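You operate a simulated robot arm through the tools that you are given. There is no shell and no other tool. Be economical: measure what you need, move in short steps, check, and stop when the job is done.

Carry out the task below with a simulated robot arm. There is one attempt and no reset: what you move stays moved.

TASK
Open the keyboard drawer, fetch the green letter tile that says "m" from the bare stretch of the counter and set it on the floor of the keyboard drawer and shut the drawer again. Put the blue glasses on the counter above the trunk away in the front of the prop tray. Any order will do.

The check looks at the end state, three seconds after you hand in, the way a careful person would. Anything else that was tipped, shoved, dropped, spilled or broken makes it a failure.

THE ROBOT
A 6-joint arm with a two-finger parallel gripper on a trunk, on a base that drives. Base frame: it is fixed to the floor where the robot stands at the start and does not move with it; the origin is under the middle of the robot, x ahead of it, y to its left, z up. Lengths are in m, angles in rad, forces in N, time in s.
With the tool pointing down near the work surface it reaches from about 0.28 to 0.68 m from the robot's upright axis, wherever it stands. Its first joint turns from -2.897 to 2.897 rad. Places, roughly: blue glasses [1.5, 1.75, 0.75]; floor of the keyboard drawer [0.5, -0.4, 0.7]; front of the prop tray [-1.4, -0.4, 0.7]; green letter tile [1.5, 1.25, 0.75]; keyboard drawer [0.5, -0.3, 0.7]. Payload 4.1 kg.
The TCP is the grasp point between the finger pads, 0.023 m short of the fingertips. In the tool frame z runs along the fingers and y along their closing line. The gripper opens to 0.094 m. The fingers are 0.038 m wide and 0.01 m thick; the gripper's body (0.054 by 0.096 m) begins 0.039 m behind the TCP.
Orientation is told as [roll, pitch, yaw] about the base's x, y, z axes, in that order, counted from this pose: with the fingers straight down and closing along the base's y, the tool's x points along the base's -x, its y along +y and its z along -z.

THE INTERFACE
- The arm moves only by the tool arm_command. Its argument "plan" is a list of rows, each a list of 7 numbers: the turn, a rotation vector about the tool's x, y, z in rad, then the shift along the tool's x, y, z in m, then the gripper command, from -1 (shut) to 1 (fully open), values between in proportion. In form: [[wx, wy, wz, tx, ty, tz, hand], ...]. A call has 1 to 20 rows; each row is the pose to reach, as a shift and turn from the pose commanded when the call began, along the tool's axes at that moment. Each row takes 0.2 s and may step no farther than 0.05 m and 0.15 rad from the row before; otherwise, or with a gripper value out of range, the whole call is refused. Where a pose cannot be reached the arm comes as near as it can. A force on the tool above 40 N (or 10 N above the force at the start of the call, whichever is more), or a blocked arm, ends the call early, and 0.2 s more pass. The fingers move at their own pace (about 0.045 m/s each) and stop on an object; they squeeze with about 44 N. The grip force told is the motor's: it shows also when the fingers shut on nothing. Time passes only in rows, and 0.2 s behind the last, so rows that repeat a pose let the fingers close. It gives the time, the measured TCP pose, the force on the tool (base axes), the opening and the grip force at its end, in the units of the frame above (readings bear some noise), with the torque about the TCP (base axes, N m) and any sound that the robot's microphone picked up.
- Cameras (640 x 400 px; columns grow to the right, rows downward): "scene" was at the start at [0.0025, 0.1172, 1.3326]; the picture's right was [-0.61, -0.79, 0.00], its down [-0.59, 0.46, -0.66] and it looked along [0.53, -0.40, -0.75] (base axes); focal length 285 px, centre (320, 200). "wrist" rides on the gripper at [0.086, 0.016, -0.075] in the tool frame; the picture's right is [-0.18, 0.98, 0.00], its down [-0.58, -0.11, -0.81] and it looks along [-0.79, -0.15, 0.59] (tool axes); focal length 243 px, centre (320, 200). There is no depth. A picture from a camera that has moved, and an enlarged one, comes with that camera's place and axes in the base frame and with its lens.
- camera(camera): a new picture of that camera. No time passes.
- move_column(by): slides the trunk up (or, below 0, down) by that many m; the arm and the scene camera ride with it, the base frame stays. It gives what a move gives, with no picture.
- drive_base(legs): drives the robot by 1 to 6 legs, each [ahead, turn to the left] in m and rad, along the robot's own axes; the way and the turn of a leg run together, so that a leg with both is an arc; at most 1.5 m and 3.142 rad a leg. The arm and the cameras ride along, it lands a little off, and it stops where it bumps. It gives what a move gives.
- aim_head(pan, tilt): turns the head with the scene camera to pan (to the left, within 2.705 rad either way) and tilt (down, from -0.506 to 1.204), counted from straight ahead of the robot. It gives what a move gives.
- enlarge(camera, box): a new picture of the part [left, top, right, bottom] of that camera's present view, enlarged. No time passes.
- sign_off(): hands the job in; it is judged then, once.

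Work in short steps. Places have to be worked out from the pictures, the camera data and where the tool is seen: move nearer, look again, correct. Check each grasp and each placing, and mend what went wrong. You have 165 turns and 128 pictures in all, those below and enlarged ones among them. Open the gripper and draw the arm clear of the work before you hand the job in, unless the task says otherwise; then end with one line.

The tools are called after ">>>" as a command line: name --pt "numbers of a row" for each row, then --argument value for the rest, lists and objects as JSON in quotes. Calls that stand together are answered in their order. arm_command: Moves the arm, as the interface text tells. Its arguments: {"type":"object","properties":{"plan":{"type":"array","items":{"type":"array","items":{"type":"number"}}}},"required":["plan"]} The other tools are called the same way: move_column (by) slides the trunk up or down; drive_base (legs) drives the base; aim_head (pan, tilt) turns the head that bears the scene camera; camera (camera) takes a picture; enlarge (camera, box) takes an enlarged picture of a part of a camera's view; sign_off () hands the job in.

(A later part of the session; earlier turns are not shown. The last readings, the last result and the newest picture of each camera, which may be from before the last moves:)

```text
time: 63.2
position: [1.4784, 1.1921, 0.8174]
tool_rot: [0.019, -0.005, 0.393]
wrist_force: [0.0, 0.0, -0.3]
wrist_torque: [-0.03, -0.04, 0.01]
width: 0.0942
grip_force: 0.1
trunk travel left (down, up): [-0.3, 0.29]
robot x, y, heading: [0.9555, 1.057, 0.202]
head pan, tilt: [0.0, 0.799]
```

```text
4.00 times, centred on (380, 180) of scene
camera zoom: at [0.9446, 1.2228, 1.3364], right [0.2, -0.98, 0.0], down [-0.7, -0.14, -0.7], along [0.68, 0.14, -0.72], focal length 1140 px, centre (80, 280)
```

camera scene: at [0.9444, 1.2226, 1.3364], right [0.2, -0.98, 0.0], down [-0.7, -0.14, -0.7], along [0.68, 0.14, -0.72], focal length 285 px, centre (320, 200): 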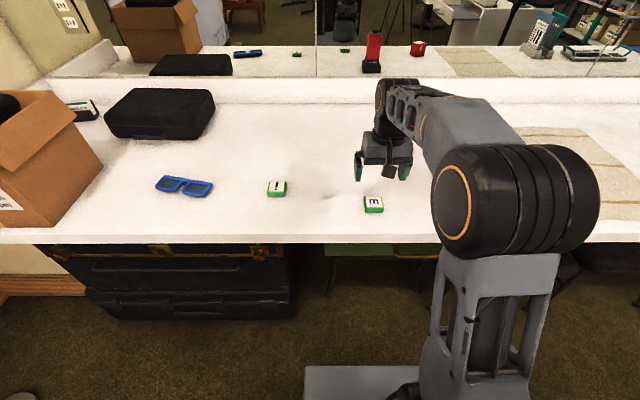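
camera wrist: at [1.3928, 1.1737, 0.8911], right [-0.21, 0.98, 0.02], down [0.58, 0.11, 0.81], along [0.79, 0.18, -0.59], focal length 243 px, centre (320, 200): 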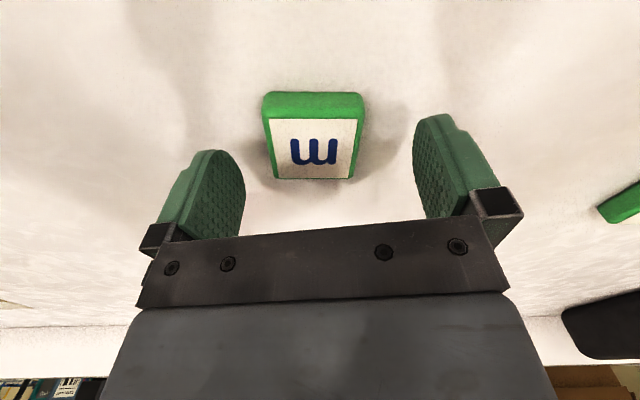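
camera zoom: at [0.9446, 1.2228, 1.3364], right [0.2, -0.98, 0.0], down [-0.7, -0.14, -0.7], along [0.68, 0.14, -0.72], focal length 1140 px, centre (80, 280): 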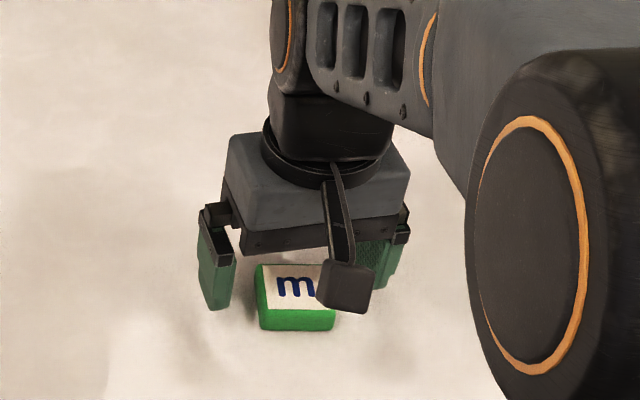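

The tile sits centred between the fingers. I descend 1.8 cm and close.

>>> arm_command --pt "0 0 0 0 -0.002 0.009 1" --pt "0 0 0 0 -0.002 0.018 1" --pt "0 0 0 0 -0.002 0.018 -1" --pt "0 0 0 0 -0.002 0.018 -1" --pt "0 0 0 0 -0.002 0.018 -1" --pt "0 0 0 0 -0.002 0.018 -1" --pt "0 0 0 0 -0.002 0.018 -1"

>>> camera --camera "wrist"

```text
time: 64.2
position: [1.4825, 1.1863, 0.8041]
tool_rot: [0.014, -0.014, 0.391]
wrist_force: [2.6, -8.5, 9.1]
wrist_torque: [-0.68, -0.08, 0.18]
width: 0.0496
grip_force: 5.7
trunk travel left (down, up): [-0.3, 0.29]
robot x, y, heading: [0.9589, 1.0553, 0.196]
head pan, tilt: [0.0, 0.799]
stopped in row 4: the force on the tool passed its limit (the readings are from after the stop); the commanded pose is now the measured one
```

```text
89 pictures are left
camera wrist: at [1.3964, 1.1679, 0.8763], right [-0.2, 0.98, 0.01], down [0.57, 0.11, 0.81], along [0.79, 0.17, -0.58], focal length 243 px, centre (320, 200)
```

wrist: 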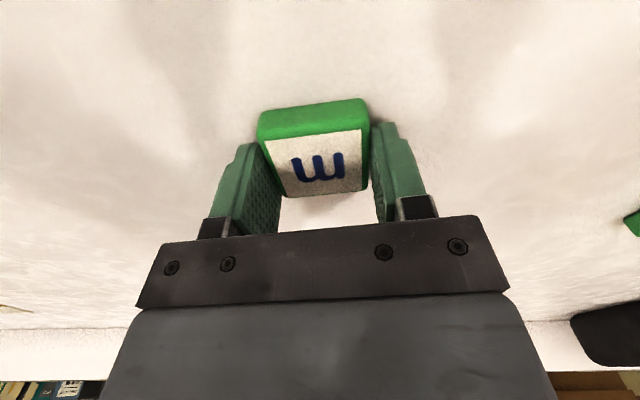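

The call stopped on first contact, with the fingers either side of the tile; I keep closing in place, lifted 1 mm.

>>> arm_command --pt "0 0 0 0 0 -0.001 -1" --pt "0 0 0 0 0 -0.001 -1" --pt "0 0 0 0 0 -0.001 -1" --pt "0 0 0 0 0 -0.001 -1"

>>> camera --camera "wrist"

```text
time: 65.2
position: [1.4825, 1.1881, 0.8036]
tool_rot: [0.015, -0.013, 0.389]
wrist_force: [3.6, -3.0, 7.5]
wrist_torque: [-0.27, -0.13, 0.13]
width: 0.0467
grip_force: 44.1
trunk travel left (down, up): [-0.3, 0.29]
robot x, y, heading: [0.9548, 1.0571, 0.197]
head pan, tilt: [0.0, 0.799]
```

```text
88 pictures are left
camera wrist: at [1.3963, 1.1686, 0.8764], right [-0.2, 0.98, 0.02], down [0.57, 0.11, 0.81], along [0.79, 0.17, -0.58], focal length 243 px, centre (320, 200)
```

wrist: 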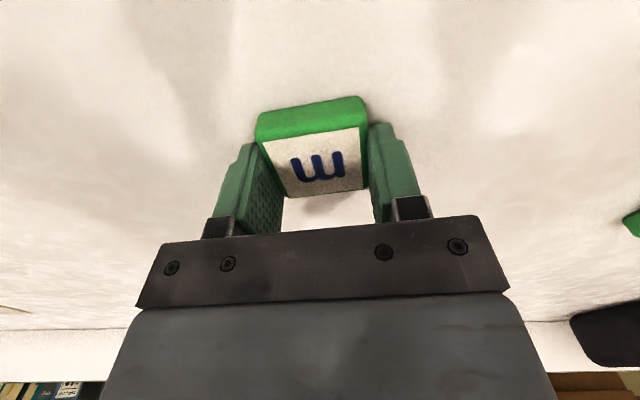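

Firm grip at 0.047 width. I lift straight up 12 cm and check.

>>> arm_command --pt "0 0 0 0 0 -0.02 -1" --pt "0 0 0 0 0 -0.05 -1" --pt "0 0 0 0 0 -0.09 -1" --pt "0 0 0 0 0 -0.13 -1"

>>> camera --camera "wrist"

```text
time: 66.2
position: [1.4814, 1.1864, 0.9333]
tool_rot: [0.013, -0.009, 0.39]
wrist_force: [-0.3, 0.0, -0.4]
wrist_torque: [-0.01, -0.01, 0.0]
width: 0.0466
grip_force: 43.8
trunk travel left (down, up): [-0.3, 0.29]
robot x, y, heading: [0.9591, 1.0565, 0.196]
head pan, tilt: [0.0, 0.799]
```

```text
87 pictures are left
camera wrist: at [1.3954, 1.1677, 1.0064], right [-0.2, 0.98, 0.02], down [0.58, 0.11, 0.81], along [0.79, 0.17, -0.59], focal length 243 px, centre (320, 200)
```

wrist: 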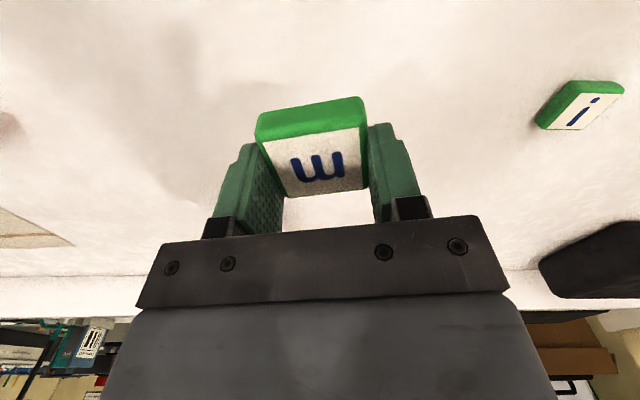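

The tile is held well. I back off from the counter, then drive toward the drawer in stages.

>>> drive_base --legs '[[-0.5, 0]]'

>>> arm_command --pt "0 0 0 0.04 0 0 -1" --pt "0 0 0 0.08 0 0 -1" --pt "0 0 0 0.1 -0.02 0 -1"

>>> drive_base --legs '[[0, -2.2]]'

>>> aim_head --pan 0.5 --tilt 0.7

>>> camera --camera "scene"

```text
time: 69.2
position: [0.989, 1.0892, 0.9338]
tool_rot: [0.015, -0.01, 0.394]
wrist_force: [0.4, 0.0, -0.8]
wrist_torque: [-0.02, 0.02, 0.0]
width: 0.0466
grip_force: 44.3
trunk travel left (down, up): [-0.3, 0.29]
robot x, y, heading: [0.4673, 0.9575, 0.202]
head pan, tilt: [0.0, 0.799]
```

```text
time: 70.0
position: [0.9043, 1.0315, 0.9326]
tool_rot: [0.014, -0.011, 0.397]
wrist_force: [0.1, 1.1, -0.9]
wrist_torque: [0.02, 0.03, 0.01]
width: 0.0463
grip_force: 44.8
trunk travel left (down, up): [-0.3, 0.29]
robot x, y, heading: [0.4681, 0.9611, 0.197]
head pan, tilt: [0.0, 0.799]
```

```text
time: 75.6
position: [0.271, 0.5593, 0.9334]
tool_rot: [0.013, -0.012, -1.798]
wrist_force: [-1.1, 0.4, -0.2]
wrist_torque: [-0.01, -0.02, -0.01]
width: 0.0464
grip_force: 43.6
trunk travel left (down, up): [-0.3, 0.29]
robot x, y, heading: [0.4617, 0.9602, -1.996]
head pan, tilt: [0.0, 0.799]
```

```text
time: 76.5
position: [0.2702, 0.5595, 0.9326]
tool_rot: [0.013, -0.01, -1.796]
wrist_force: [0.0, 0.0, -0.7]
wrist_torque: [0.0, 0.03, 0.02]
width: 0.0463
grip_force: 44.4
trunk travel left (down, up): [-0.3, 0.29]
robot x, y, heading: [0.4671, 0.9591, -1.994]
head pan, tilt: [0.499, 0.7]
```

```text
86 pictures are left
camera scene: at [0.6493, 0.8589, 1.3446], right [-1.0, -0.08, 0.0], down [-0.05, 0.64, -0.76], along [0.06, -0.76, -0.64], focal length 285 px, centre (320, 200)
```

scene: 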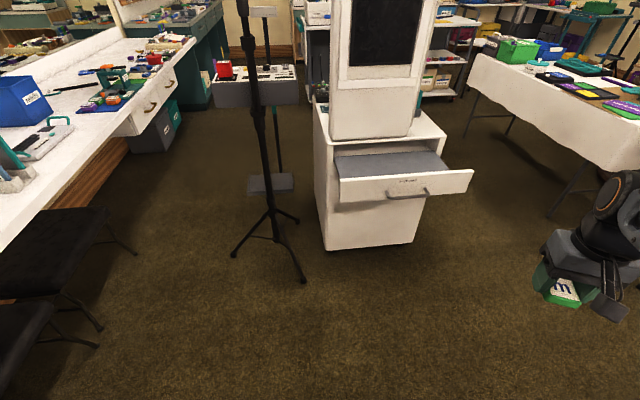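

Tile is still held, drawer open ahead. I drive 0.5 m and turn to face the drawer square.

>>> drive_base --legs '[[0.51, 0], [0, 0.69]]'

>>> aim_head --pan -0.1 --tilt 0.9

>>> camera --camera "scene"

>>> camera --camera "wrist"

```text
time: 81.3
position: [0.3555, 0.0532, 0.9332]
tool_rot: [0.015, -0.011, -1.112]
wrist_force: [0.6, -0.3, -0.3]
wrist_torque: [-0.01, -0.01, -0.02]
width: 0.0465
grip_force: 44.7
trunk travel left (down, up): [-0.3, 0.29]
robot x, y, heading: [0.2551, 0.4867, -1.311]
head pan, tilt: [0.499, 0.7]
```

```text
time: 82.3
position: [0.3563, 0.0525, 0.9332]
tool_rot: [0.014, -0.01, -1.112]
wrist_force: [-0.3, 0.0, 0.1]
wrist_torque: [-0.01, 0.0, -0.01]
width: 0.0465
grip_force: 44.6
trunk travel left (down, up): [-0.3, 0.29]
robot x, y, heading: [0.2571, 0.4875, -1.304]
head pan, tilt: [-0.099, 0.901]
```

```text
85 pictures are left
camera scene: at [0.413, 0.5118, 1.3285], right [-0.99, -0.17, 0.0], down [-0.13, 0.77, -0.62], along [0.1, -0.61, -0.78], focal length 285 px, centre (320, 200)
```

scene: 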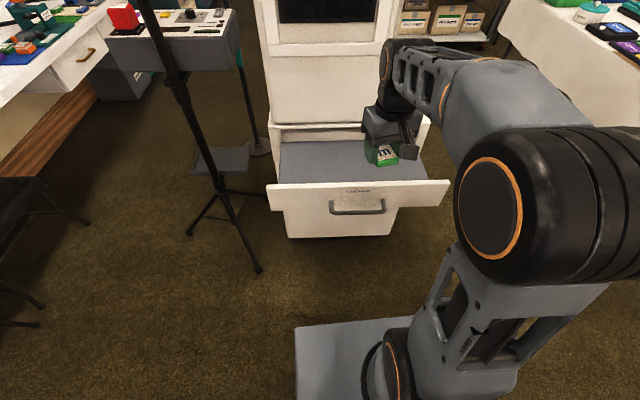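

```text
84 pictures are left
camera wrist: at [0.332, 0.1396, 1.0063], right [0.96, 0.27, 0.02], down [0.15, -0.57, 0.81], along [0.23, -0.78, -0.58], focal length 243 px, centre (320, 200)
```

wrist: 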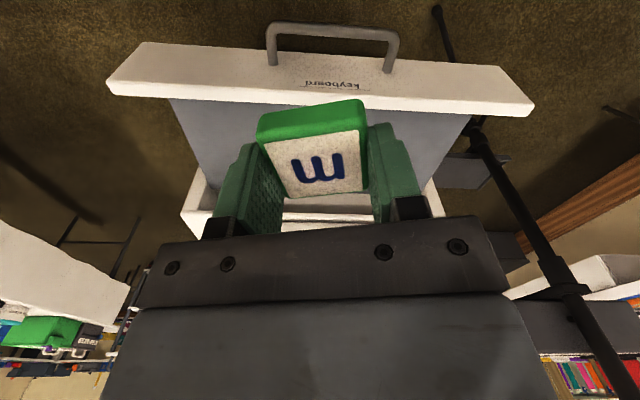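

Interior spans roughly y -0.035 to -0.25; I choose (0.411,-0.128) as drop point, aligning yaw with the drawer, and go to z≈0.82 first.

>>> arm_command --pt "0 0 0.04 -0.04 -0.006 0 -1" --pt "0 0 0.08 -0.08 -0.013 0 -1" --pt "0 0 0.12 -0.12 -0.02 0 -1" --pt "0 0 0.16 -0.16 -0.026 0 -1" --pt "0 0 0.2 -0.186 -0.03 0.02 -1" --pt "0 0 0.2 -0.186 -0.03 0.06 -1" --pt "0 0 0.2 -0.186 -0.03 0.11 -1"

>>> camera --camera "scene"

>>> camera --camera "wrist"

```text
time: 84.0
position: [0.4159, -0.1294, 0.8225]
tool_rot: [0.016, -0.009, -1.312]
wrist_force: [0.2, 0.2, 0.1]
wrist_torque: [-0.02, 0.0, 0.02]
width: 0.0465
grip_force: 44.4
trunk travel left (down, up): [-0.3, 0.29]
robot x, y, heading: [0.2538, 0.4866, -1.305]
head pan, tilt: [-0.099, 0.901]
```

```text
83 pictures are left
camera scene: at [0.4129, 0.512, 1.3285], right [-0.99, -0.16, 0.0], down [-0.13, 0.77, -0.62], along [0.1, -0.61, -0.78], focal length 285 px, centre (320, 200)
```

scene: 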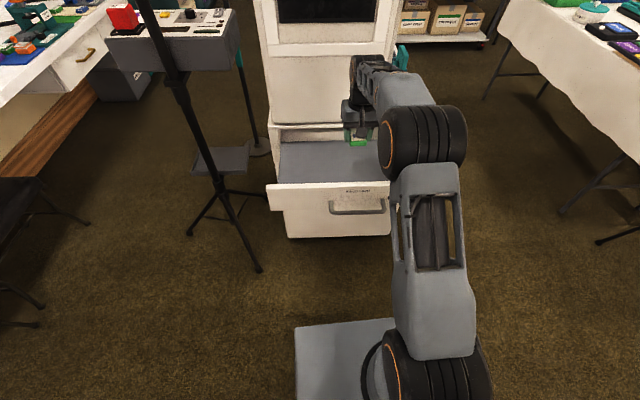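

```text
82 pictures are left
camera wrist: at [0.4072, -0.0398, 0.8956], right [1.0, 0.07, 0.02], down [0.03, -0.59, 0.81], along [0.07, -0.81, -0.59], focal length 243 px, centre (320, 200)
```

wrist: 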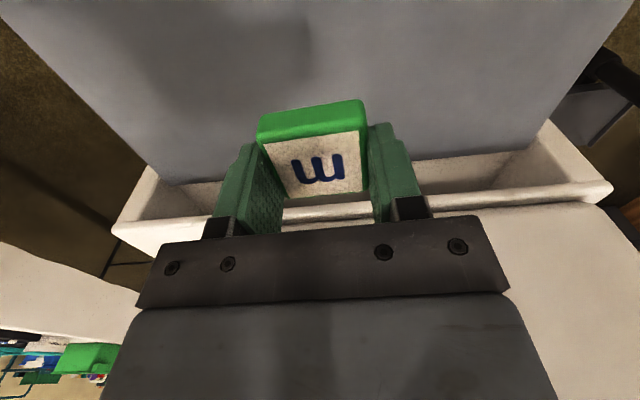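

Over the drawer floor. I descend slowly in small rows, watching the force.

>>> arm_command --pt "0 0 0 0 0 0.02 -1" --pt "0 0 0 0 0 0.04 -1" --pt "0 0 0 0 0 0.06 -1" --pt "0 0 0 0 0 0.08 -1"

>>> camera --camera "wrist"

>>> enlarge --camera "scene" --box '[250, 90, 430, 220]'

```text
time: 85.0
position: [0.4156, -0.1268, 0.7438]
tool_rot: [0.016, -0.006, -1.313]
wrist_force: [-0.6, -0.4, -0.2]
wrist_torque: [0.03, 0.0, 0.01]
width: 0.0464
grip_force: 44.0
trunk travel left (down, up): [-0.3, 0.29]
robot x, y, heading: [0.2546, 0.4868, -1.31]
head pan, tilt: [-0.099, 0.901]
```

```text
81 pictures are left
camera wrist: at [0.4081, -0.0381, 0.817], right [1.0, 0.07, 0.02], down [0.03, -0.59, 0.81], along [0.07, -0.81, -0.59], focal length 243 px, centre (320, 200)
```

wrist: 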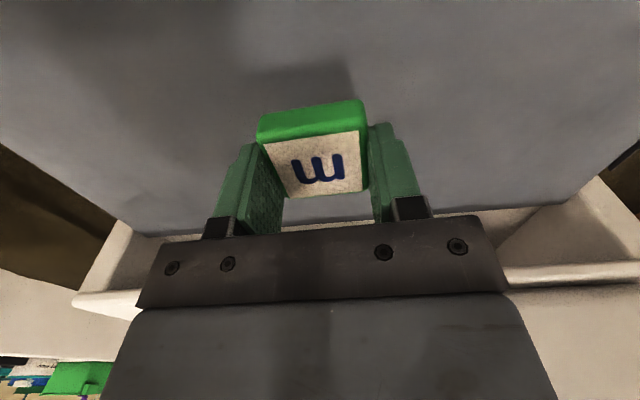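

```text
3.08 times, centred on (340, 155) of scene
camera zoom: at [0.4129, 0.5119, 1.3285], right [-0.99, -0.16, 0.0], down [-0.13, 0.77, -0.62], along [0.1, -0.61, -0.78], focal length 877 px, centre (258, 338)
```

zoom: 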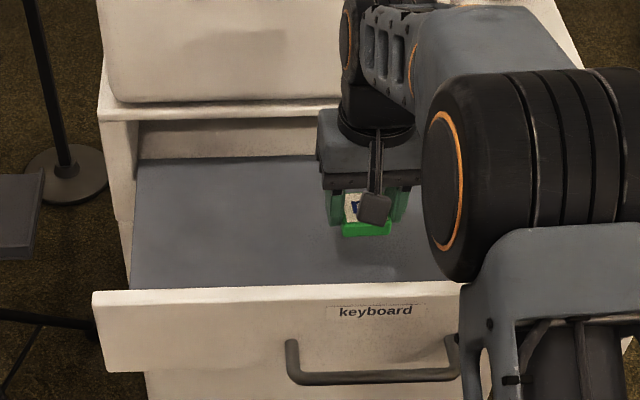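

Shadow still shows a gap of several cm to the floor. I descend another 4 cm in 1 cm rows.

>>> arm_command --pt "0 0 0 0 0 0.01 -1" --pt "0 0 0 0 0 0.02 -1" --pt "0 0 0 0 0 0.03 -1" --pt "0 0 0 0 0 0.04 -1"

>>> camera --camera "wrist"

>>> enlarge --camera "scene" --box '[250, 90, 430, 220]'

```text
time: 86.0
position: [0.4169, -0.1286, 0.7031]
tool_rot: [0.017, -0.008, -1.312]
wrist_force: [0.6, 1.1, 1.8]
wrist_torque: [-0.03, 0.0, 0.0]
width: 0.0469
grip_force: 44.0
trunk travel left (down, up): [-0.3, 0.29]
robot x, y, heading: [0.2567, 0.4849, -1.302]
head pan, tilt: [-0.099, 0.901]
```

```text
79 pictures are left
camera wrist: at [0.4087, -0.0389, 0.7773], right [1.0, 0.07, 0.02], down [0.03, -0.59, 0.81], along [0.07, -0.81, -0.59], focal length 243 px, centre (320, 200)
```

wrist: 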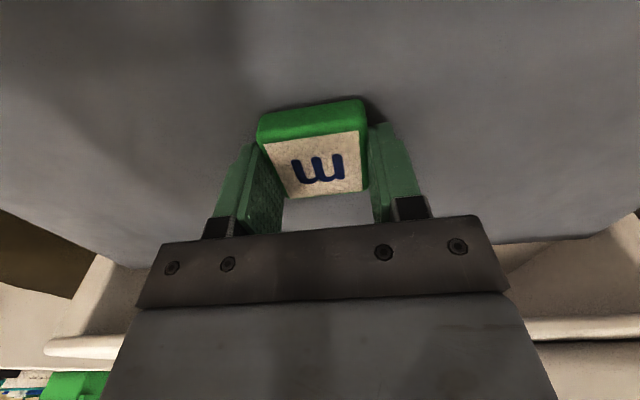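

```text
3.08 times, centred on (340, 155) of scene
camera zoom: at [0.4129, 0.512, 1.3285], right [-0.99, -0.16, 0.0], down [-0.13, 0.77, -0.62], along [0.1, -0.61, -0.78], focal length 877 px, centre (258, 338)
```

zoom: 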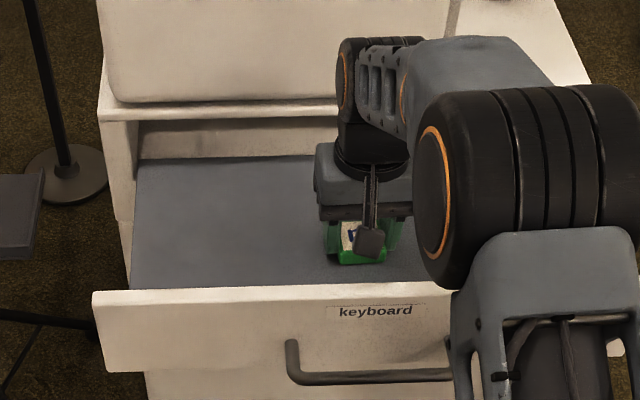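

Nearly touching. A few 2 mm rows more until contact shows.

>>> arm_command --pt "0 0 0 0 0 0.002 -1" --pt "0 0 0 0 0 0.004 -1"

```text
time: 86.5
position: [0.4156, -0.127, 0.7036]
tool_rot: [0.016, -0.013, -1.311]
wrist_force: [-0.3, -1.6, 18.2]
wrist_torque: [0.06, 0.5, 0.04]
width: 0.0464
grip_force: 43.8
trunk travel left (down, up): [-0.3, 0.29]
robot x, y, heading: [0.255, 0.4885, -1.304]
head pan, tilt: [-0.099, 0.901]
```

Contact with the floor (18 N). I release and rise.

>>> arm_command --pt "0 0 0 0 0 -0.003 -0.1" --pt "0 0 0 0 0 -0.003 0.2" --pt "0 0 0 0 0 -0.003 0.6" --pt "0 0 0 0 0 -0.003 0.6" --pt "0 0 0 0 0 -0.03 0.6" --pt "0 0 0 0 0 -0.07 0.6" --pt "0 0 0 0 0 -0.11 0.6" --pt "0 0 0 0 0 -0.15 0.6" --pt "0 0 0 0 0 -0.19 0.6"

>>> camera --camera "wrist"

>>> camera --camera "scene"

```text
time: 88.5
position: [0.4132, -0.1279, 0.8905]
tool_rot: [0.017, -0.007, -1.309]
wrist_force: [0.3, 0.6, -0.1]
wrist_torque: [-0.02, 0.01, -0.02]
width: 0.075
grip_force: 0.0
trunk travel left (down, up): [-0.3, 0.29]
robot x, y, heading: [0.2575, 0.4849, -1.305]
head pan, tilt: [-0.099, 0.901]
```

```text
77 pictures are left
camera wrist: at [0.4065, -0.039, 0.9641], right [1.0, 0.07, 0.02], down [0.03, -0.59, 0.81], along [0.07, -0.81, -0.59], focal length 243 px, centre (320, 200)
```

wrist: 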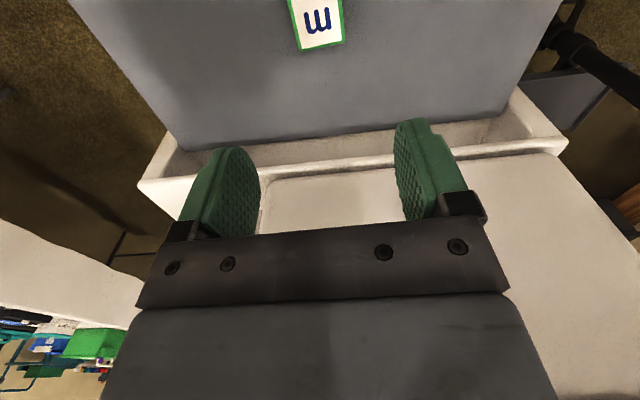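

```text
76 pictures are left
camera scene: at [0.413, 0.5118, 1.3284], right [-0.99, -0.16, 0.0], down [-0.13, 0.77, -0.62], along [0.1, -0.61, -0.78], focal length 285 px, centre (320, 200)
```

scene: 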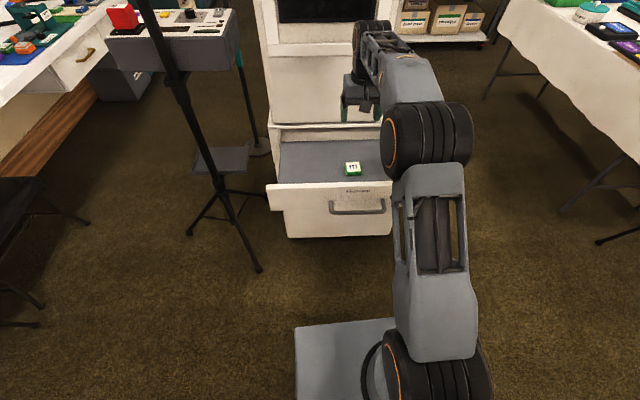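

The tile lies flat on the drawer floor. To shut it I'll push on the handle bar with open fingers: first retreat over the front panel, to 0.40 m ahead of the robot, then lower.

>>> arm_command --pt "0 0 0 0.047 0.002 0 0.6" --pt "0 0 0 0.094 0.004 0 0.6" --pt "0 0 0 0.141 0.006 0 0.6" --pt "0 0 0 0.188 0.008 0 0.6" --pt "0 0 0 0.235 0.01 0 0.6" --pt "0 0 0 0.235 0.01 0.045 0.6" --pt "0 0 0 0.235 0.01 0.09 0.6"

>>> camera --camera "wrist"

>>> camera --camera "scene"

```text
time: 90.2
position: [0.363, 0.1045, 0.7988]
tool_rot: [0.014, -0.009, -1.31]
wrist_force: [-0.7, -0.3, -0.4]
wrist_torque: [-0.04, 0.02, 0.0]
width: 0.075
grip_force: 0.0
trunk travel left (down, up): [-0.3, 0.29]
robot x, y, heading: [0.253, 0.4883, -1.305]
head pan, tilt: [-0.099, 0.901]
```

```text
75 pictures are left
camera wrist: at [0.3559, 0.1936, 0.8712], right [1.0, 0.07, 0.02], down [0.03, -0.59, 0.81], along [0.07, -0.81, -0.59], focal length 243 px, centre (320, 200)
```

wrist: 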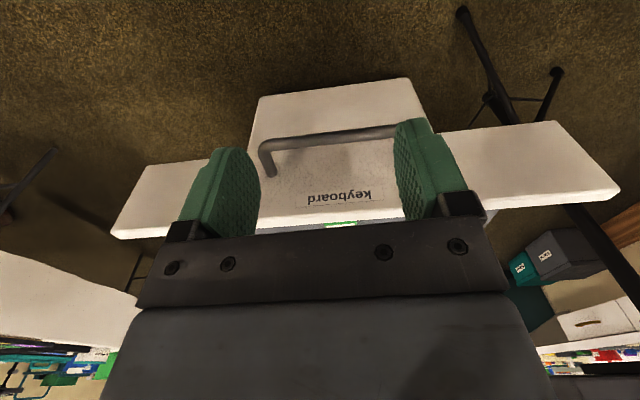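

```text
74 pictures are left
camera scene: at [0.4129, 0.512, 1.3285], right [-0.99, -0.16, 0.0], down [-0.13, 0.77, -0.62], along [0.1, -0.61, -0.78], focal length 285 px, centre (320, 200)
```

scene: 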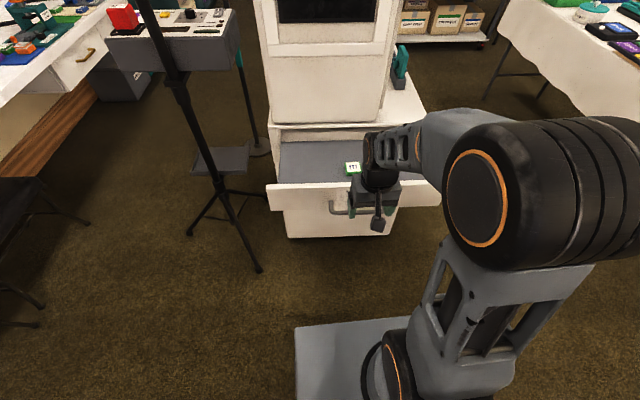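

Bar centre is 7 cm ahead of the TCP, laterally centred. I lower to z≈0.684 and push forward gently.

>>> arm_command --pt "0 0 0 0 0 0.04 0.6" --pt "0 0 0 0 0 0.08 0.6" --pt "0 0 0 0 0 0.115 0.6" --pt "0 0 0 -0.02 0 0.115 0.6" --pt "0 0 0 -0.04 0 0.115 0.6" --pt "0 0 0 -0.05 0 0.115 0.6" --pt "0 0 0 -0.06 0 0.115 0.6" --pt "0 0 0 -0.07 0 0.115 0.6" --pt "0 0 0 -0.08 0 0.115 0.6" --pt "0 0 0 -0.09 0 0.115 0.6" --pt "0 0 0 -0.1 0 0.115 0.6"

>>> camera --camera "scene"

>>> camera --camera "wrist"

```text
time: 92.5
position: [0.3912, 0.0055, 0.6855]
tool_rot: [0.015, -0.009, -1.31]
wrist_force: [-0.6, 0.7, 0.2]
wrist_torque: [-0.05, 0.07, -0.08]
width: 0.0757
grip_force: 0.5
trunk travel left (down, up): [-0.3, 0.29]
robot x, y, heading: [0.2543, 0.489, -1.3]
head pan, tilt: [-0.099, 0.901]
```

```text
73 pictures are left
camera scene: at [0.4128, 0.512, 1.3284], right [-0.99, -0.16, 0.0], down [-0.13, 0.77, -0.62], along [0.1, -0.61, -0.78], focal length 285 px, centre (320, 200)
```

scene: 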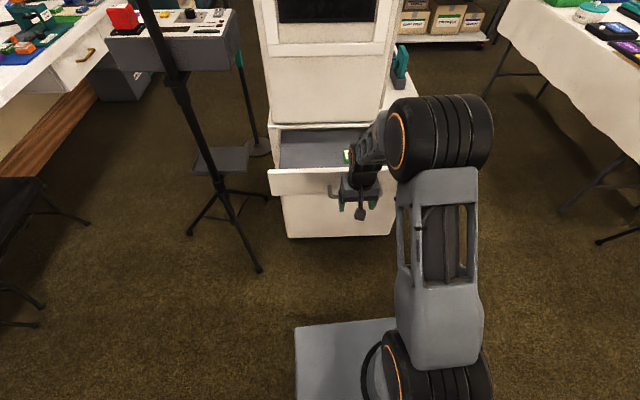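

```text
72 pictures are left
camera wrist: at [0.3842, 0.0947, 0.7589], right [1.0, 0.07, 0.02], down [0.03, -0.59, 0.81], along [0.07, -0.81, -0.59], focal length 243 px, centre (320, 200)
```

wrist: 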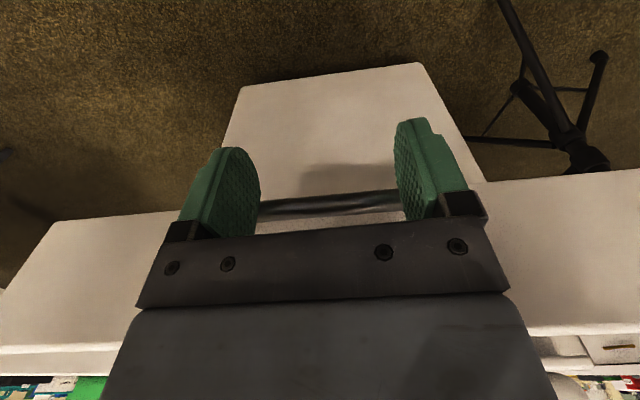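

The drawer moves and the tile rides along. I push another 0.15 m.

>>> arm_command --pt "0 0 0 -0.01 0 0 0.6" --pt "0 0 0 -0.02 0 0 0.6" --pt "0 0 0 -0.03 0 0 0.6" --pt "0 0 0 -0.04 0 0 0.6" --pt "0 0 0 -0.05 0 0 0.6" --pt "0 0 0 -0.06 0 0 0.6" --pt "0 0 0 -0.07 0 0 0.6" --pt "0 0 0 -0.08 0 0 0.6" --pt "0 0 0 -0.09 0 0 0.6" --pt "0 0 0 -0.1 0 0 0.6" --pt "0 0 0 -0.11 0 0 0.6" --pt "0 0 0 -0.12 0 0 0.6" --pt "0 0 0 -0.13 0 0 0.6" --pt "0 0 0 -0.14 0 0 0.6" --pt "0 0 0 -0.15 0 0 0.6"

>>> camera --camera "scene"

>>> camera --camera "wrist"

```text
time: 95.8
position: [0.4293, -0.1391, 0.6856]
tool_rot: [0.015, -0.008, -1.311]
wrist_force: [-1.8, 1.4, 2.8]
wrist_torque: [-0.08, 0.08, -0.09]
width: 0.0755
grip_force: 0.6
trunk travel left (down, up): [-0.3, 0.29]
robot x, y, heading: [0.255, 0.4866, -1.308]
head pan, tilt: [-0.099, 0.901]
```

```text
71 pictures are left
camera scene: at [0.4128, 0.5121, 1.3284], right [-0.99, -0.16, 0.0], down [-0.13, 0.77, -0.62], along [0.1, -0.61, -0.78], focal length 285 px, centre (320, 200)
```

scene: 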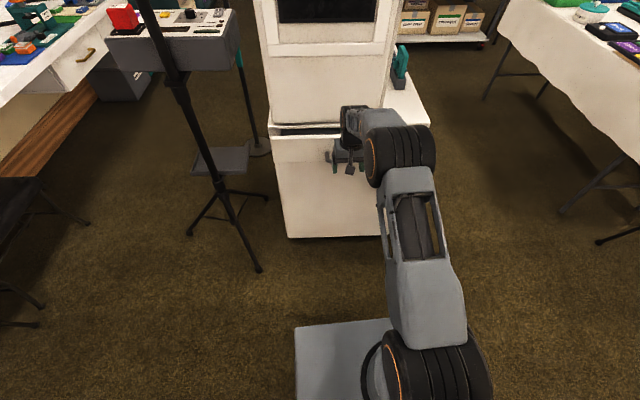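

```text
70 pictures are left
camera wrist: at [0.4231, -0.0495, 0.7593], right [1.0, 0.07, 0.02], down [0.03, -0.59, 0.81], along [0.07, -0.81, -0.59], focal length 243 px, centre (320, 200)
```

wrist: 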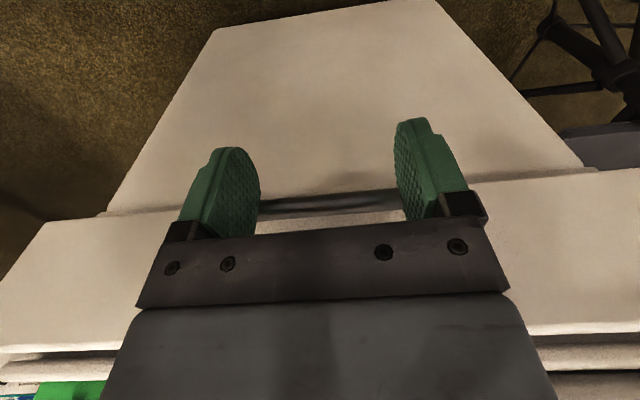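

About 4-5 cm remain. I finish the push by driving forward gently.

>>> drive_base --legs '[[0.03, 0]]'

>>> drive_base --legs '[[0.025, 0]]'

>>> camera --camera "scene"

>>> camera --camera "wrist"

```text
time: 96.6
position: [0.4386, -0.1673, 0.6866]
tool_rot: [0.016, -0.006, -1.313]
wrist_force: [-3.1, 10.8, 1.0]
wrist_torque: [0.01, 0.03, -0.59]
width: 0.0751
grip_force: 0.2
trunk travel left (down, up): [-0.3, 0.29]
robot x, y, heading: [0.2608, 0.4545, -1.307]
head pan, tilt: [-0.099, 0.901]
```

```text
time: 97.3
position: [0.4384, -0.1677, 0.6852]
tool_rot: [0.017, 0.015, -1.323]
wrist_force: [-3.8, 17.8, 14.3]
wrist_torque: [-0.41, 0.61, -0.83]
width: 0.0749
grip_force: 0.1
trunk travel left (down, up): [-0.3, 0.29]
robot x, y, heading: [0.2659, 0.4537, -1.302]
head pan, tilt: [-0.099, 0.901]
stopped in leg 1: the force on the tool passed its limit (the readings are from after the stop); the commanded pose is now the measured one
```

```text
69 pictures are left
camera scene: at [0.422, 0.479, 1.3284], right [-0.99, -0.16, 0.0], down [-0.13, 0.77, -0.62], along [0.1, -0.61, -0.78], focal length 285 px, centre (320, 200)
```

scene: 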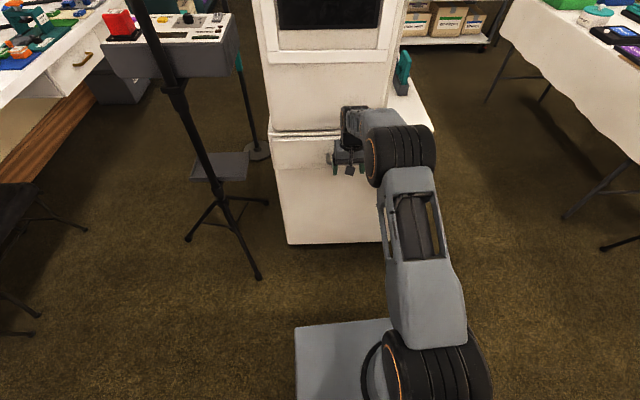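

```text
68 pictures are left
camera wrist: at [0.4322, -0.0799, 0.7617], right [1.0, 0.06, 0.01], down [0.03, -0.61, 0.79], along [0.06, -0.79, -0.61], focal length 243 px, centre (320, 200)
```

wrist: 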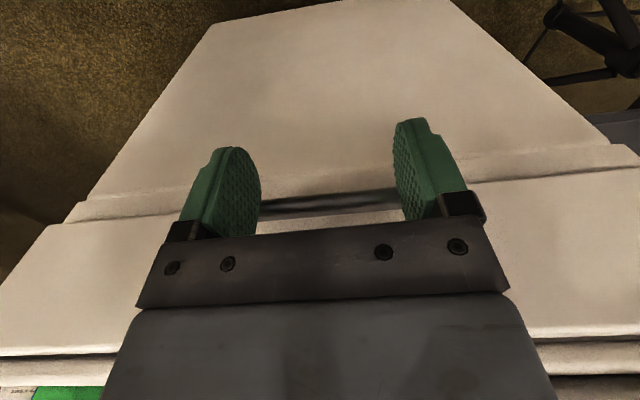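

Resistance at the expected closed position. I back off, raise the arm and verify the drawer is shut.

>>> drive_base --legs '[[-0.3, 0]]'

>>> arm_command --pt "0 0 0 0.03 0 -0.04 1" --pt "0 0 0 0.06 0 -0.08 1" --pt "0 0 0 0.09 0 -0.12 1" --pt "0 0 0 0.12 0 -0.16 1" --pt "0 0 0 0.15 0 -0.2 1" --pt "0 0 0 0.18 0 -0.24 1" --pt "0 0 0 0.2 0 -0.24 1"

>>> camera --camera "scene"

>>> enlarge --camera "scene" --box '[240, 60, 440, 200]'

```text
time: 99.4
position: [0.3617, 0.1154, 0.6843]
tool_rot: [0.016, 0.018, -1.323]
wrist_force: [-0.9, 0.4, 0.4]
wrist_torque: [0.01, -0.01, 0.0]
width: 0.075
grip_force: 0.2
trunk travel left (down, up): [-0.3, 0.29]
robot x, y, heading: [0.1901, 0.7389, -1.307]
head pan, tilt: [-0.099, 0.901]
```

```text
time: 101.0
position: [0.3064, 0.3058, 0.9286]
tool_rot: [0.016, 0.017, -1.325]
wrist_force: [1.1, 0.7, 0.2]
wrist_torque: [0.0, 0.01, -0.01]
width: 0.0942
grip_force: 0.1
trunk travel left (down, up): [-0.3, 0.29]
robot x, y, heading: [0.1896, 0.7363, -1.309]
head pan, tilt: [-0.099, 0.901]
```

```text
67 pictures are left
camera scene: at [0.348, 0.7614, 1.3284], right [-0.99, -0.16, 0.0], down [-0.13, 0.77, -0.62], along [0.1, -0.61, -0.78], focal length 285 px, centre (320, 200)
```

scene: 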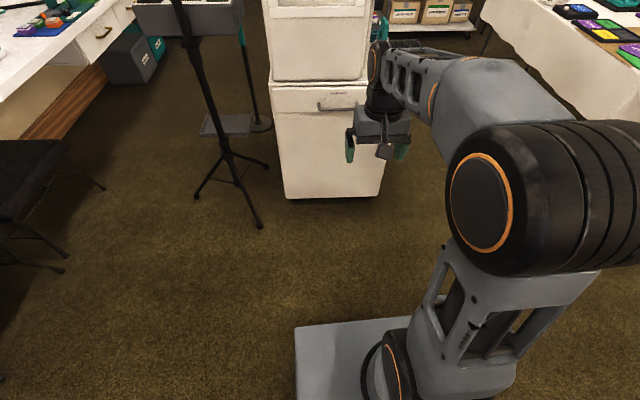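

```text
2.86 times, centred on (340, 130) of scene
camera zoom: at [0.348, 0.7614, 1.3284], right [-0.99, -0.16, 0.0], down [-0.13, 0.77, -0.62], along [0.1, -0.61, -0.78], focal length 814 px, centre (263, 400)
```

zoom: 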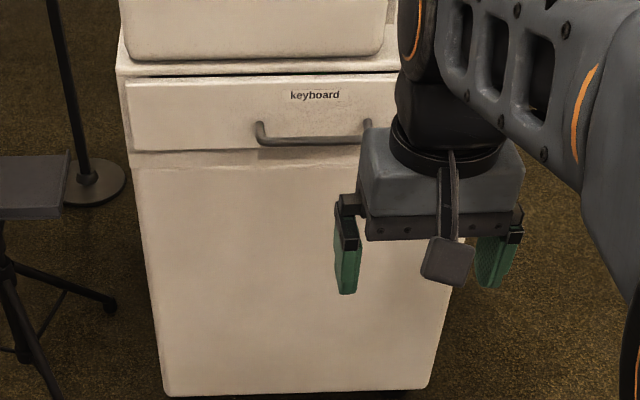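

The drawer is shut. Now the glasses, ≈(1.44,1.72): I drive to a staging point in front of them and look.

>>> drive_base --legs '[[0, 2.506], [0.85, 0], [0, -1.0]]'

>>> aim_head --pan 0.0 --tilt 0.7

>>> camera --camera "scene"

```text
time: 114.0
position: [0.9256, 1.6135, 0.928]
tool_rot: [0.018, 0.018, 0.172]
wrist_force: [-0.2, 0.1, 0.3]
wrist_torque: [-0.01, -0.02, -0.02]
width: 0.094
grip_force: 0.0
trunk travel left (down, up): [-0.3, 0.29]
robot x, y, heading: [0.4848, 1.5281, 0.187]
head pan, tilt: [-0.099, 0.901]
```

```text
time: 114.7
position: [0.9258, 1.614, 0.9284]
tool_rot: [0.018, 0.018, 0.172]
wrist_force: [0.2, 0.2, 0.1]
wrist_torque: [0.01, -0.01, 0.03]
width: 0.0939
grip_force: 0.0
trunk travel left (down, up): [-0.3, 0.29]
robot x, y, heading: [0.4865, 1.5308, 0.184]
head pan, tilt: [0.0, 0.7]
```

```text
65 pictures are left
camera scene: at [0.4802, 1.6949, 1.3445], right [0.19, -0.98, 0.0], down [-0.63, -0.12, -0.76], along [0.75, 0.14, -0.64], focal length 285 px, centre (320, 200)
```

scene: 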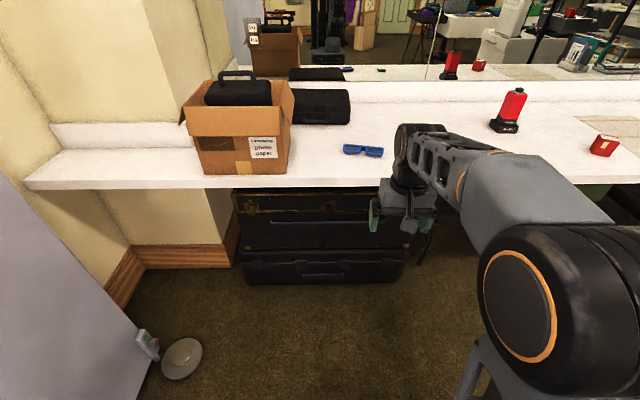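

Glasses ≈(1.455,1.711), straight ahead 0.98 m. I drive 0.41 m and look closer.

>>> drive_base --legs '[[0.41, 0]]'

>>> aim_head --pan 0.0 --tilt 0.85

>>> camera --camera "scene"

>>> camera --camera "wrist"

>>> enlarge --camera "scene" --box '[260, 130, 420, 240]'

```text
time: 117.2
position: [1.3212, 1.6917, 0.9291]
tool_rot: [0.016, 0.019, 0.176]
wrist_force: [-0.9, 0.2, 0.6]
wrist_torque: [0.0, -0.01, 0.02]
width: 0.0939
grip_force: 0.0
trunk travel left (down, up): [-0.3, 0.29]
robot x, y, heading: [0.8805, 1.6052, 0.191]
head pan, tilt: [0.0, 0.7]
```

```text
time: 118.0
position: [1.3205, 1.6926, 0.9292]
tool_rot: [0.017, 0.018, 0.176]
wrist_force: [-0.5, -0.5, -0.2]
wrist_torque: [0.04, -0.01, 0.01]
width: 0.094
grip_force: 0.0
trunk travel left (down, up): [-0.3, 0.29]
robot x, y, heading: [0.8843, 1.6035, 0.193]
head pan, tilt: [0.0, 0.85]
```

```text
64 pictures are left
camera scene: at [0.87, 1.7697, 1.3324], right [0.19, -0.98, 0.0], down [-0.74, -0.14, -0.66], along [0.65, 0.13, -0.75], focal length 285 px, centre (320, 200)
```

scene: 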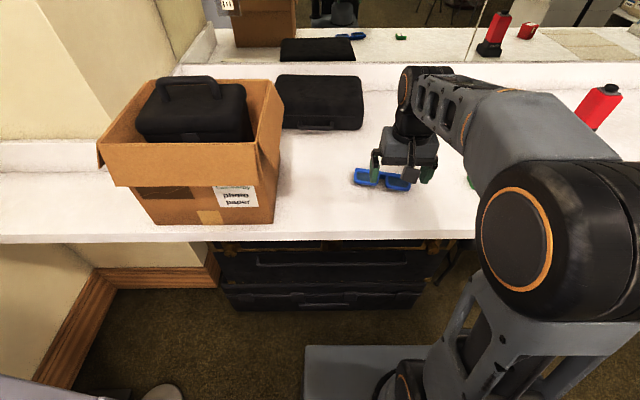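

```text
63 pictures are left
camera wrist: at [1.236, 1.693, 1.0037], right [0.01, 1.0, 0.01], down [0.61, -0.02, 0.79], along [0.79, 0.0, -0.61], focal length 243 px, centre (320, 200)
```

wrist: 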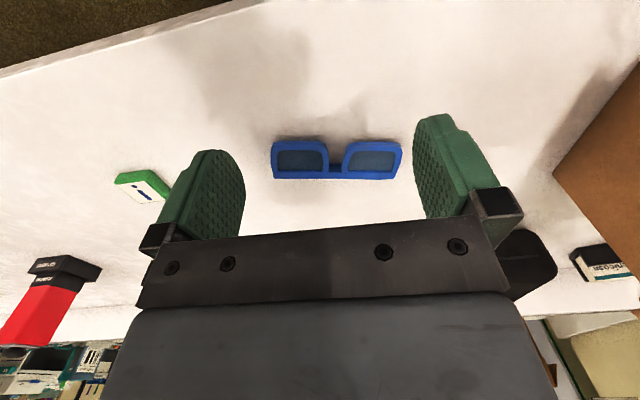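

```text
3.64 times, centred on (340, 185) of scene
camera zoom: at [0.87, 1.7697, 1.3324], right [0.19, -0.98, 0.0], down [-0.74, -0.14, -0.66], along [0.65, 0.13, -0.75], focal length 1036 px, centre (247, 254)
```

zoom: 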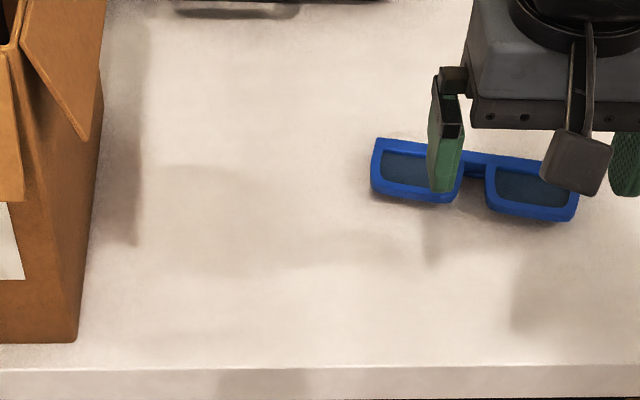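

Glasses lie flat, ~16×5.5 cm, long axis along base y; I'll grip the right-hand lens (≈(1.438,1.67)) across its short side. I turn the wrist and go above it.

>>> arm_command --pt "0 0 -0.14 -0.011 -0.0043 0 1" --pt "0 0 -0.28 -0.022 -0.0086 0 1" --pt "0 0 -0.42 -0.034 -0.013 0 1" --pt "0 0 -0.56 -0.045 -0.017 0 1" --pt "0 0 -0.7 -0.056 -0.0215 0 1" --pt "0 0 -0.84 -0.067 -0.026 0 1" --pt "0 0 -0.98 -0.078 -0.03 0 1" --pt "0 0 -1.12 -0.09 -0.034 0 1" --pt "0 0 -1.26 -0.101 -0.039 0 1" --pt "0 0 -1.355 -0.112 -0.043 0.03 1"

>>> camera --camera "wrist"

>>> enlarge --camera "scene" --box '[300, 100, 460, 220]'

```text
time: 120.2
position: [1.4392, 1.6693, 0.8967]
tool_rot: [0.021, -0.014, 1.532]
wrist_force: [0.1, 0.2, 0.2]
wrist_torque: [-0.01, -0.02, 0.04]
width: 0.0937
grip_force: 0.1
trunk travel left (down, up): [-0.3, 0.29]
robot x, y, heading: [0.883, 1.6024, 0.196]
head pan, tilt: [0.0, 0.85]
```

```text
61 pictures are left
camera wrist: at [1.4212, 1.5838, 0.9693], right [-0.97, 0.22, 0.02], down [0.15, 0.57, 0.81], along [0.17, 0.79, -0.58], focal length 243 px, centre (320, 200)
```

wrist: 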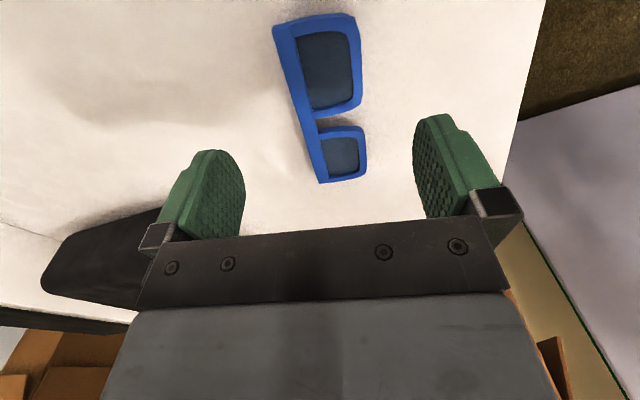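

```text
3.33 times, centred on (380, 160) of scene
camera zoom: at [0.8698, 1.7696, 1.3324], right [0.19, -0.98, 0.0], down [-0.74, -0.14, -0.66], along [0.65, 0.13, -0.75], focal length 950 px, centre (120, 333)
```

zoom: 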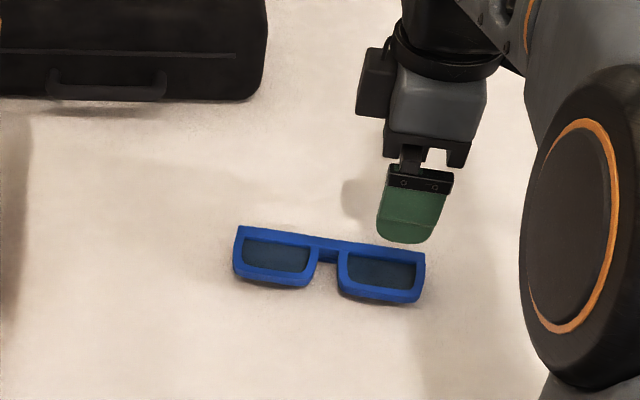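

Near lens centre ≈(1.432,1.674), axis aligned with the tool. I descend to z≈0.808 and check before closing.

>>> arm_command --pt "0 0 0 -0.002 0.003 0.04 1" --pt "0 0 0 -0.005 0.006 0.08 1" --pt "0 0 0 -0.005 0.006 0.09 1"

>>> camera --camera "wrist"

>>> enlarge --camera "scene" --box '[300, 100, 460, 220]'

```text
time: 121.0
position: [1.4316, 1.6761, 0.8045]
tool_rot: [0.018, -0.014, 1.531]
wrist_force: [-1.1, -0.1, 0.1]
wrist_torque: [0.01, -0.01, 0.01]
width: 0.094
grip_force: 0.0
trunk travel left (down, up): [-0.3, 0.29]
robot x, y, heading: [0.8836, 1.6058, 0.19]
head pan, tilt: [0.0, 0.85]
```

```text
59 pictures are left
camera wrist: at [1.4148, 1.5907, 0.8782], right [-0.97, 0.22, 0.02], down [0.15, 0.57, 0.81], along [0.17, 0.79, -0.58], focal length 243 px, centre (320, 200)
```

wrist: 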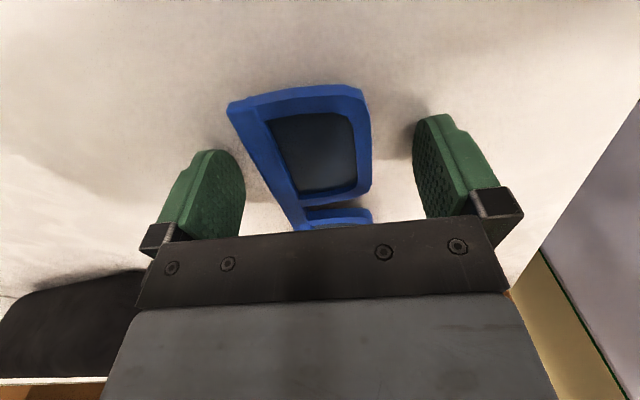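

```text
3.33 times, centred on (380, 160) of scene
camera zoom: at [0.8701, 1.7697, 1.3323], right [0.19, -0.98, 0.0], down [-0.74, -0.14, -0.66], along [0.65, 0.13, -0.75], focal length 950 px, centre (120, 333)
```

zoom: 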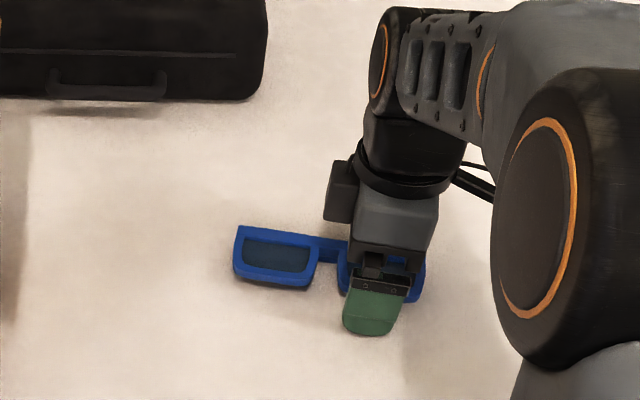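

The lens is between the fingers, tips just off the counter. I close.

>>> arm_command --pt "0 0 0 0 0 0 0.4" --pt "0 0 0 0 0 0 0.2" --pt "0 0 0 0 0 0 -1" --pt "0 0 0 0 0 0 -1" --pt "0 0 0 0 0 0 -1"

>>> camera --camera "wrist"

```text
time: 122.2
position: [1.4331, 1.6762, 0.8054]
tool_rot: [0.022, -0.013, 1.532]
wrist_force: [0.1, -0.2, 0.1]
wrist_torque: [-0.03, -0.02, 0.01]
width: 0.0529
grip_force: 44.6
trunk travel left (down, up): [-0.3, 0.29]
robot x, y, heading: [0.8821, 1.6052, 0.191]
head pan, tilt: [0.0, 0.85]
```

```text
57 pictures are left
camera wrist: at [1.4147, 1.5907, 0.8786], right [-0.97, 0.22, 0.02], down [0.15, 0.57, 0.81], along [0.17, 0.79, -0.58], focal length 243 px, centre (320, 200)
```

wrist: 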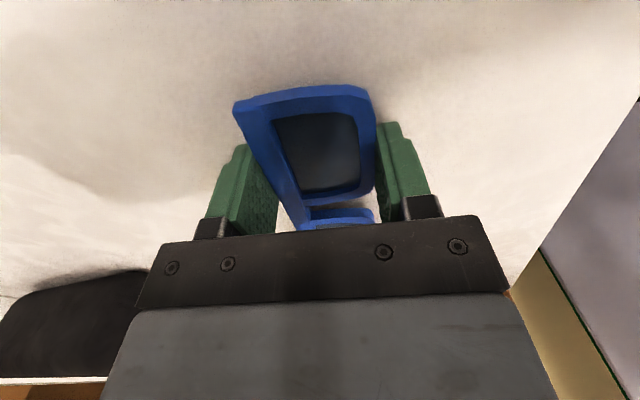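

Gripped at 0.053 width, 44 N. I lift and check.

>>> arm_command --pt "0 0 0 0 0 -0.02 -1" --pt "0 0 0 0 0 -0.05 -1" --pt "0 0 0 0 0 -0.09 -1" --pt "0 0 0 0 0 -0.13 -1" --pt "0 0 0 0 0 -0.17 -1"

>>> camera --camera "wrist"

>>> camera --camera "scene"

```text
time: 123.3
position: [1.4352, 1.6728, 0.9748]
tool_rot: [0.02, -0.013, 1.529]
wrist_force: [-0.2, -0.2, -0.3]
wrist_torque: [-0.01, 0.0, -0.01]
width: 0.0527
grip_force: 43.9
trunk travel left (down, up): [-0.3, 0.29]
robot x, y, heading: [0.8842, 1.605, 0.187]
head pan, tilt: [0.0, 0.85]
```

```text
56 pictures are left
camera wrist: at [1.4172, 1.5871, 1.0481], right [-0.97, 0.22, 0.02], down [0.15, 0.57, 0.81], along [0.17, 0.79, -0.58], focal length 243 px, centre (320, 200)
```

wrist: 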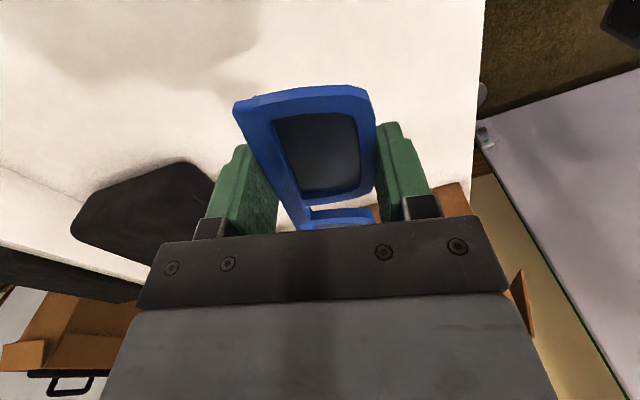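

```text
55 pictures are left
camera scene: at [0.8701, 1.7697, 1.3323], right [0.19, -0.98, 0.0], down [-0.74, -0.14, -0.66], along [0.65, 0.13, -0.75], focal length 285 px, centre (320, 200)
```

scene: 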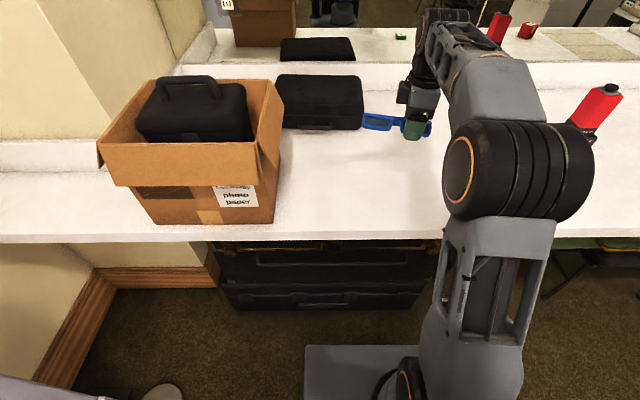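

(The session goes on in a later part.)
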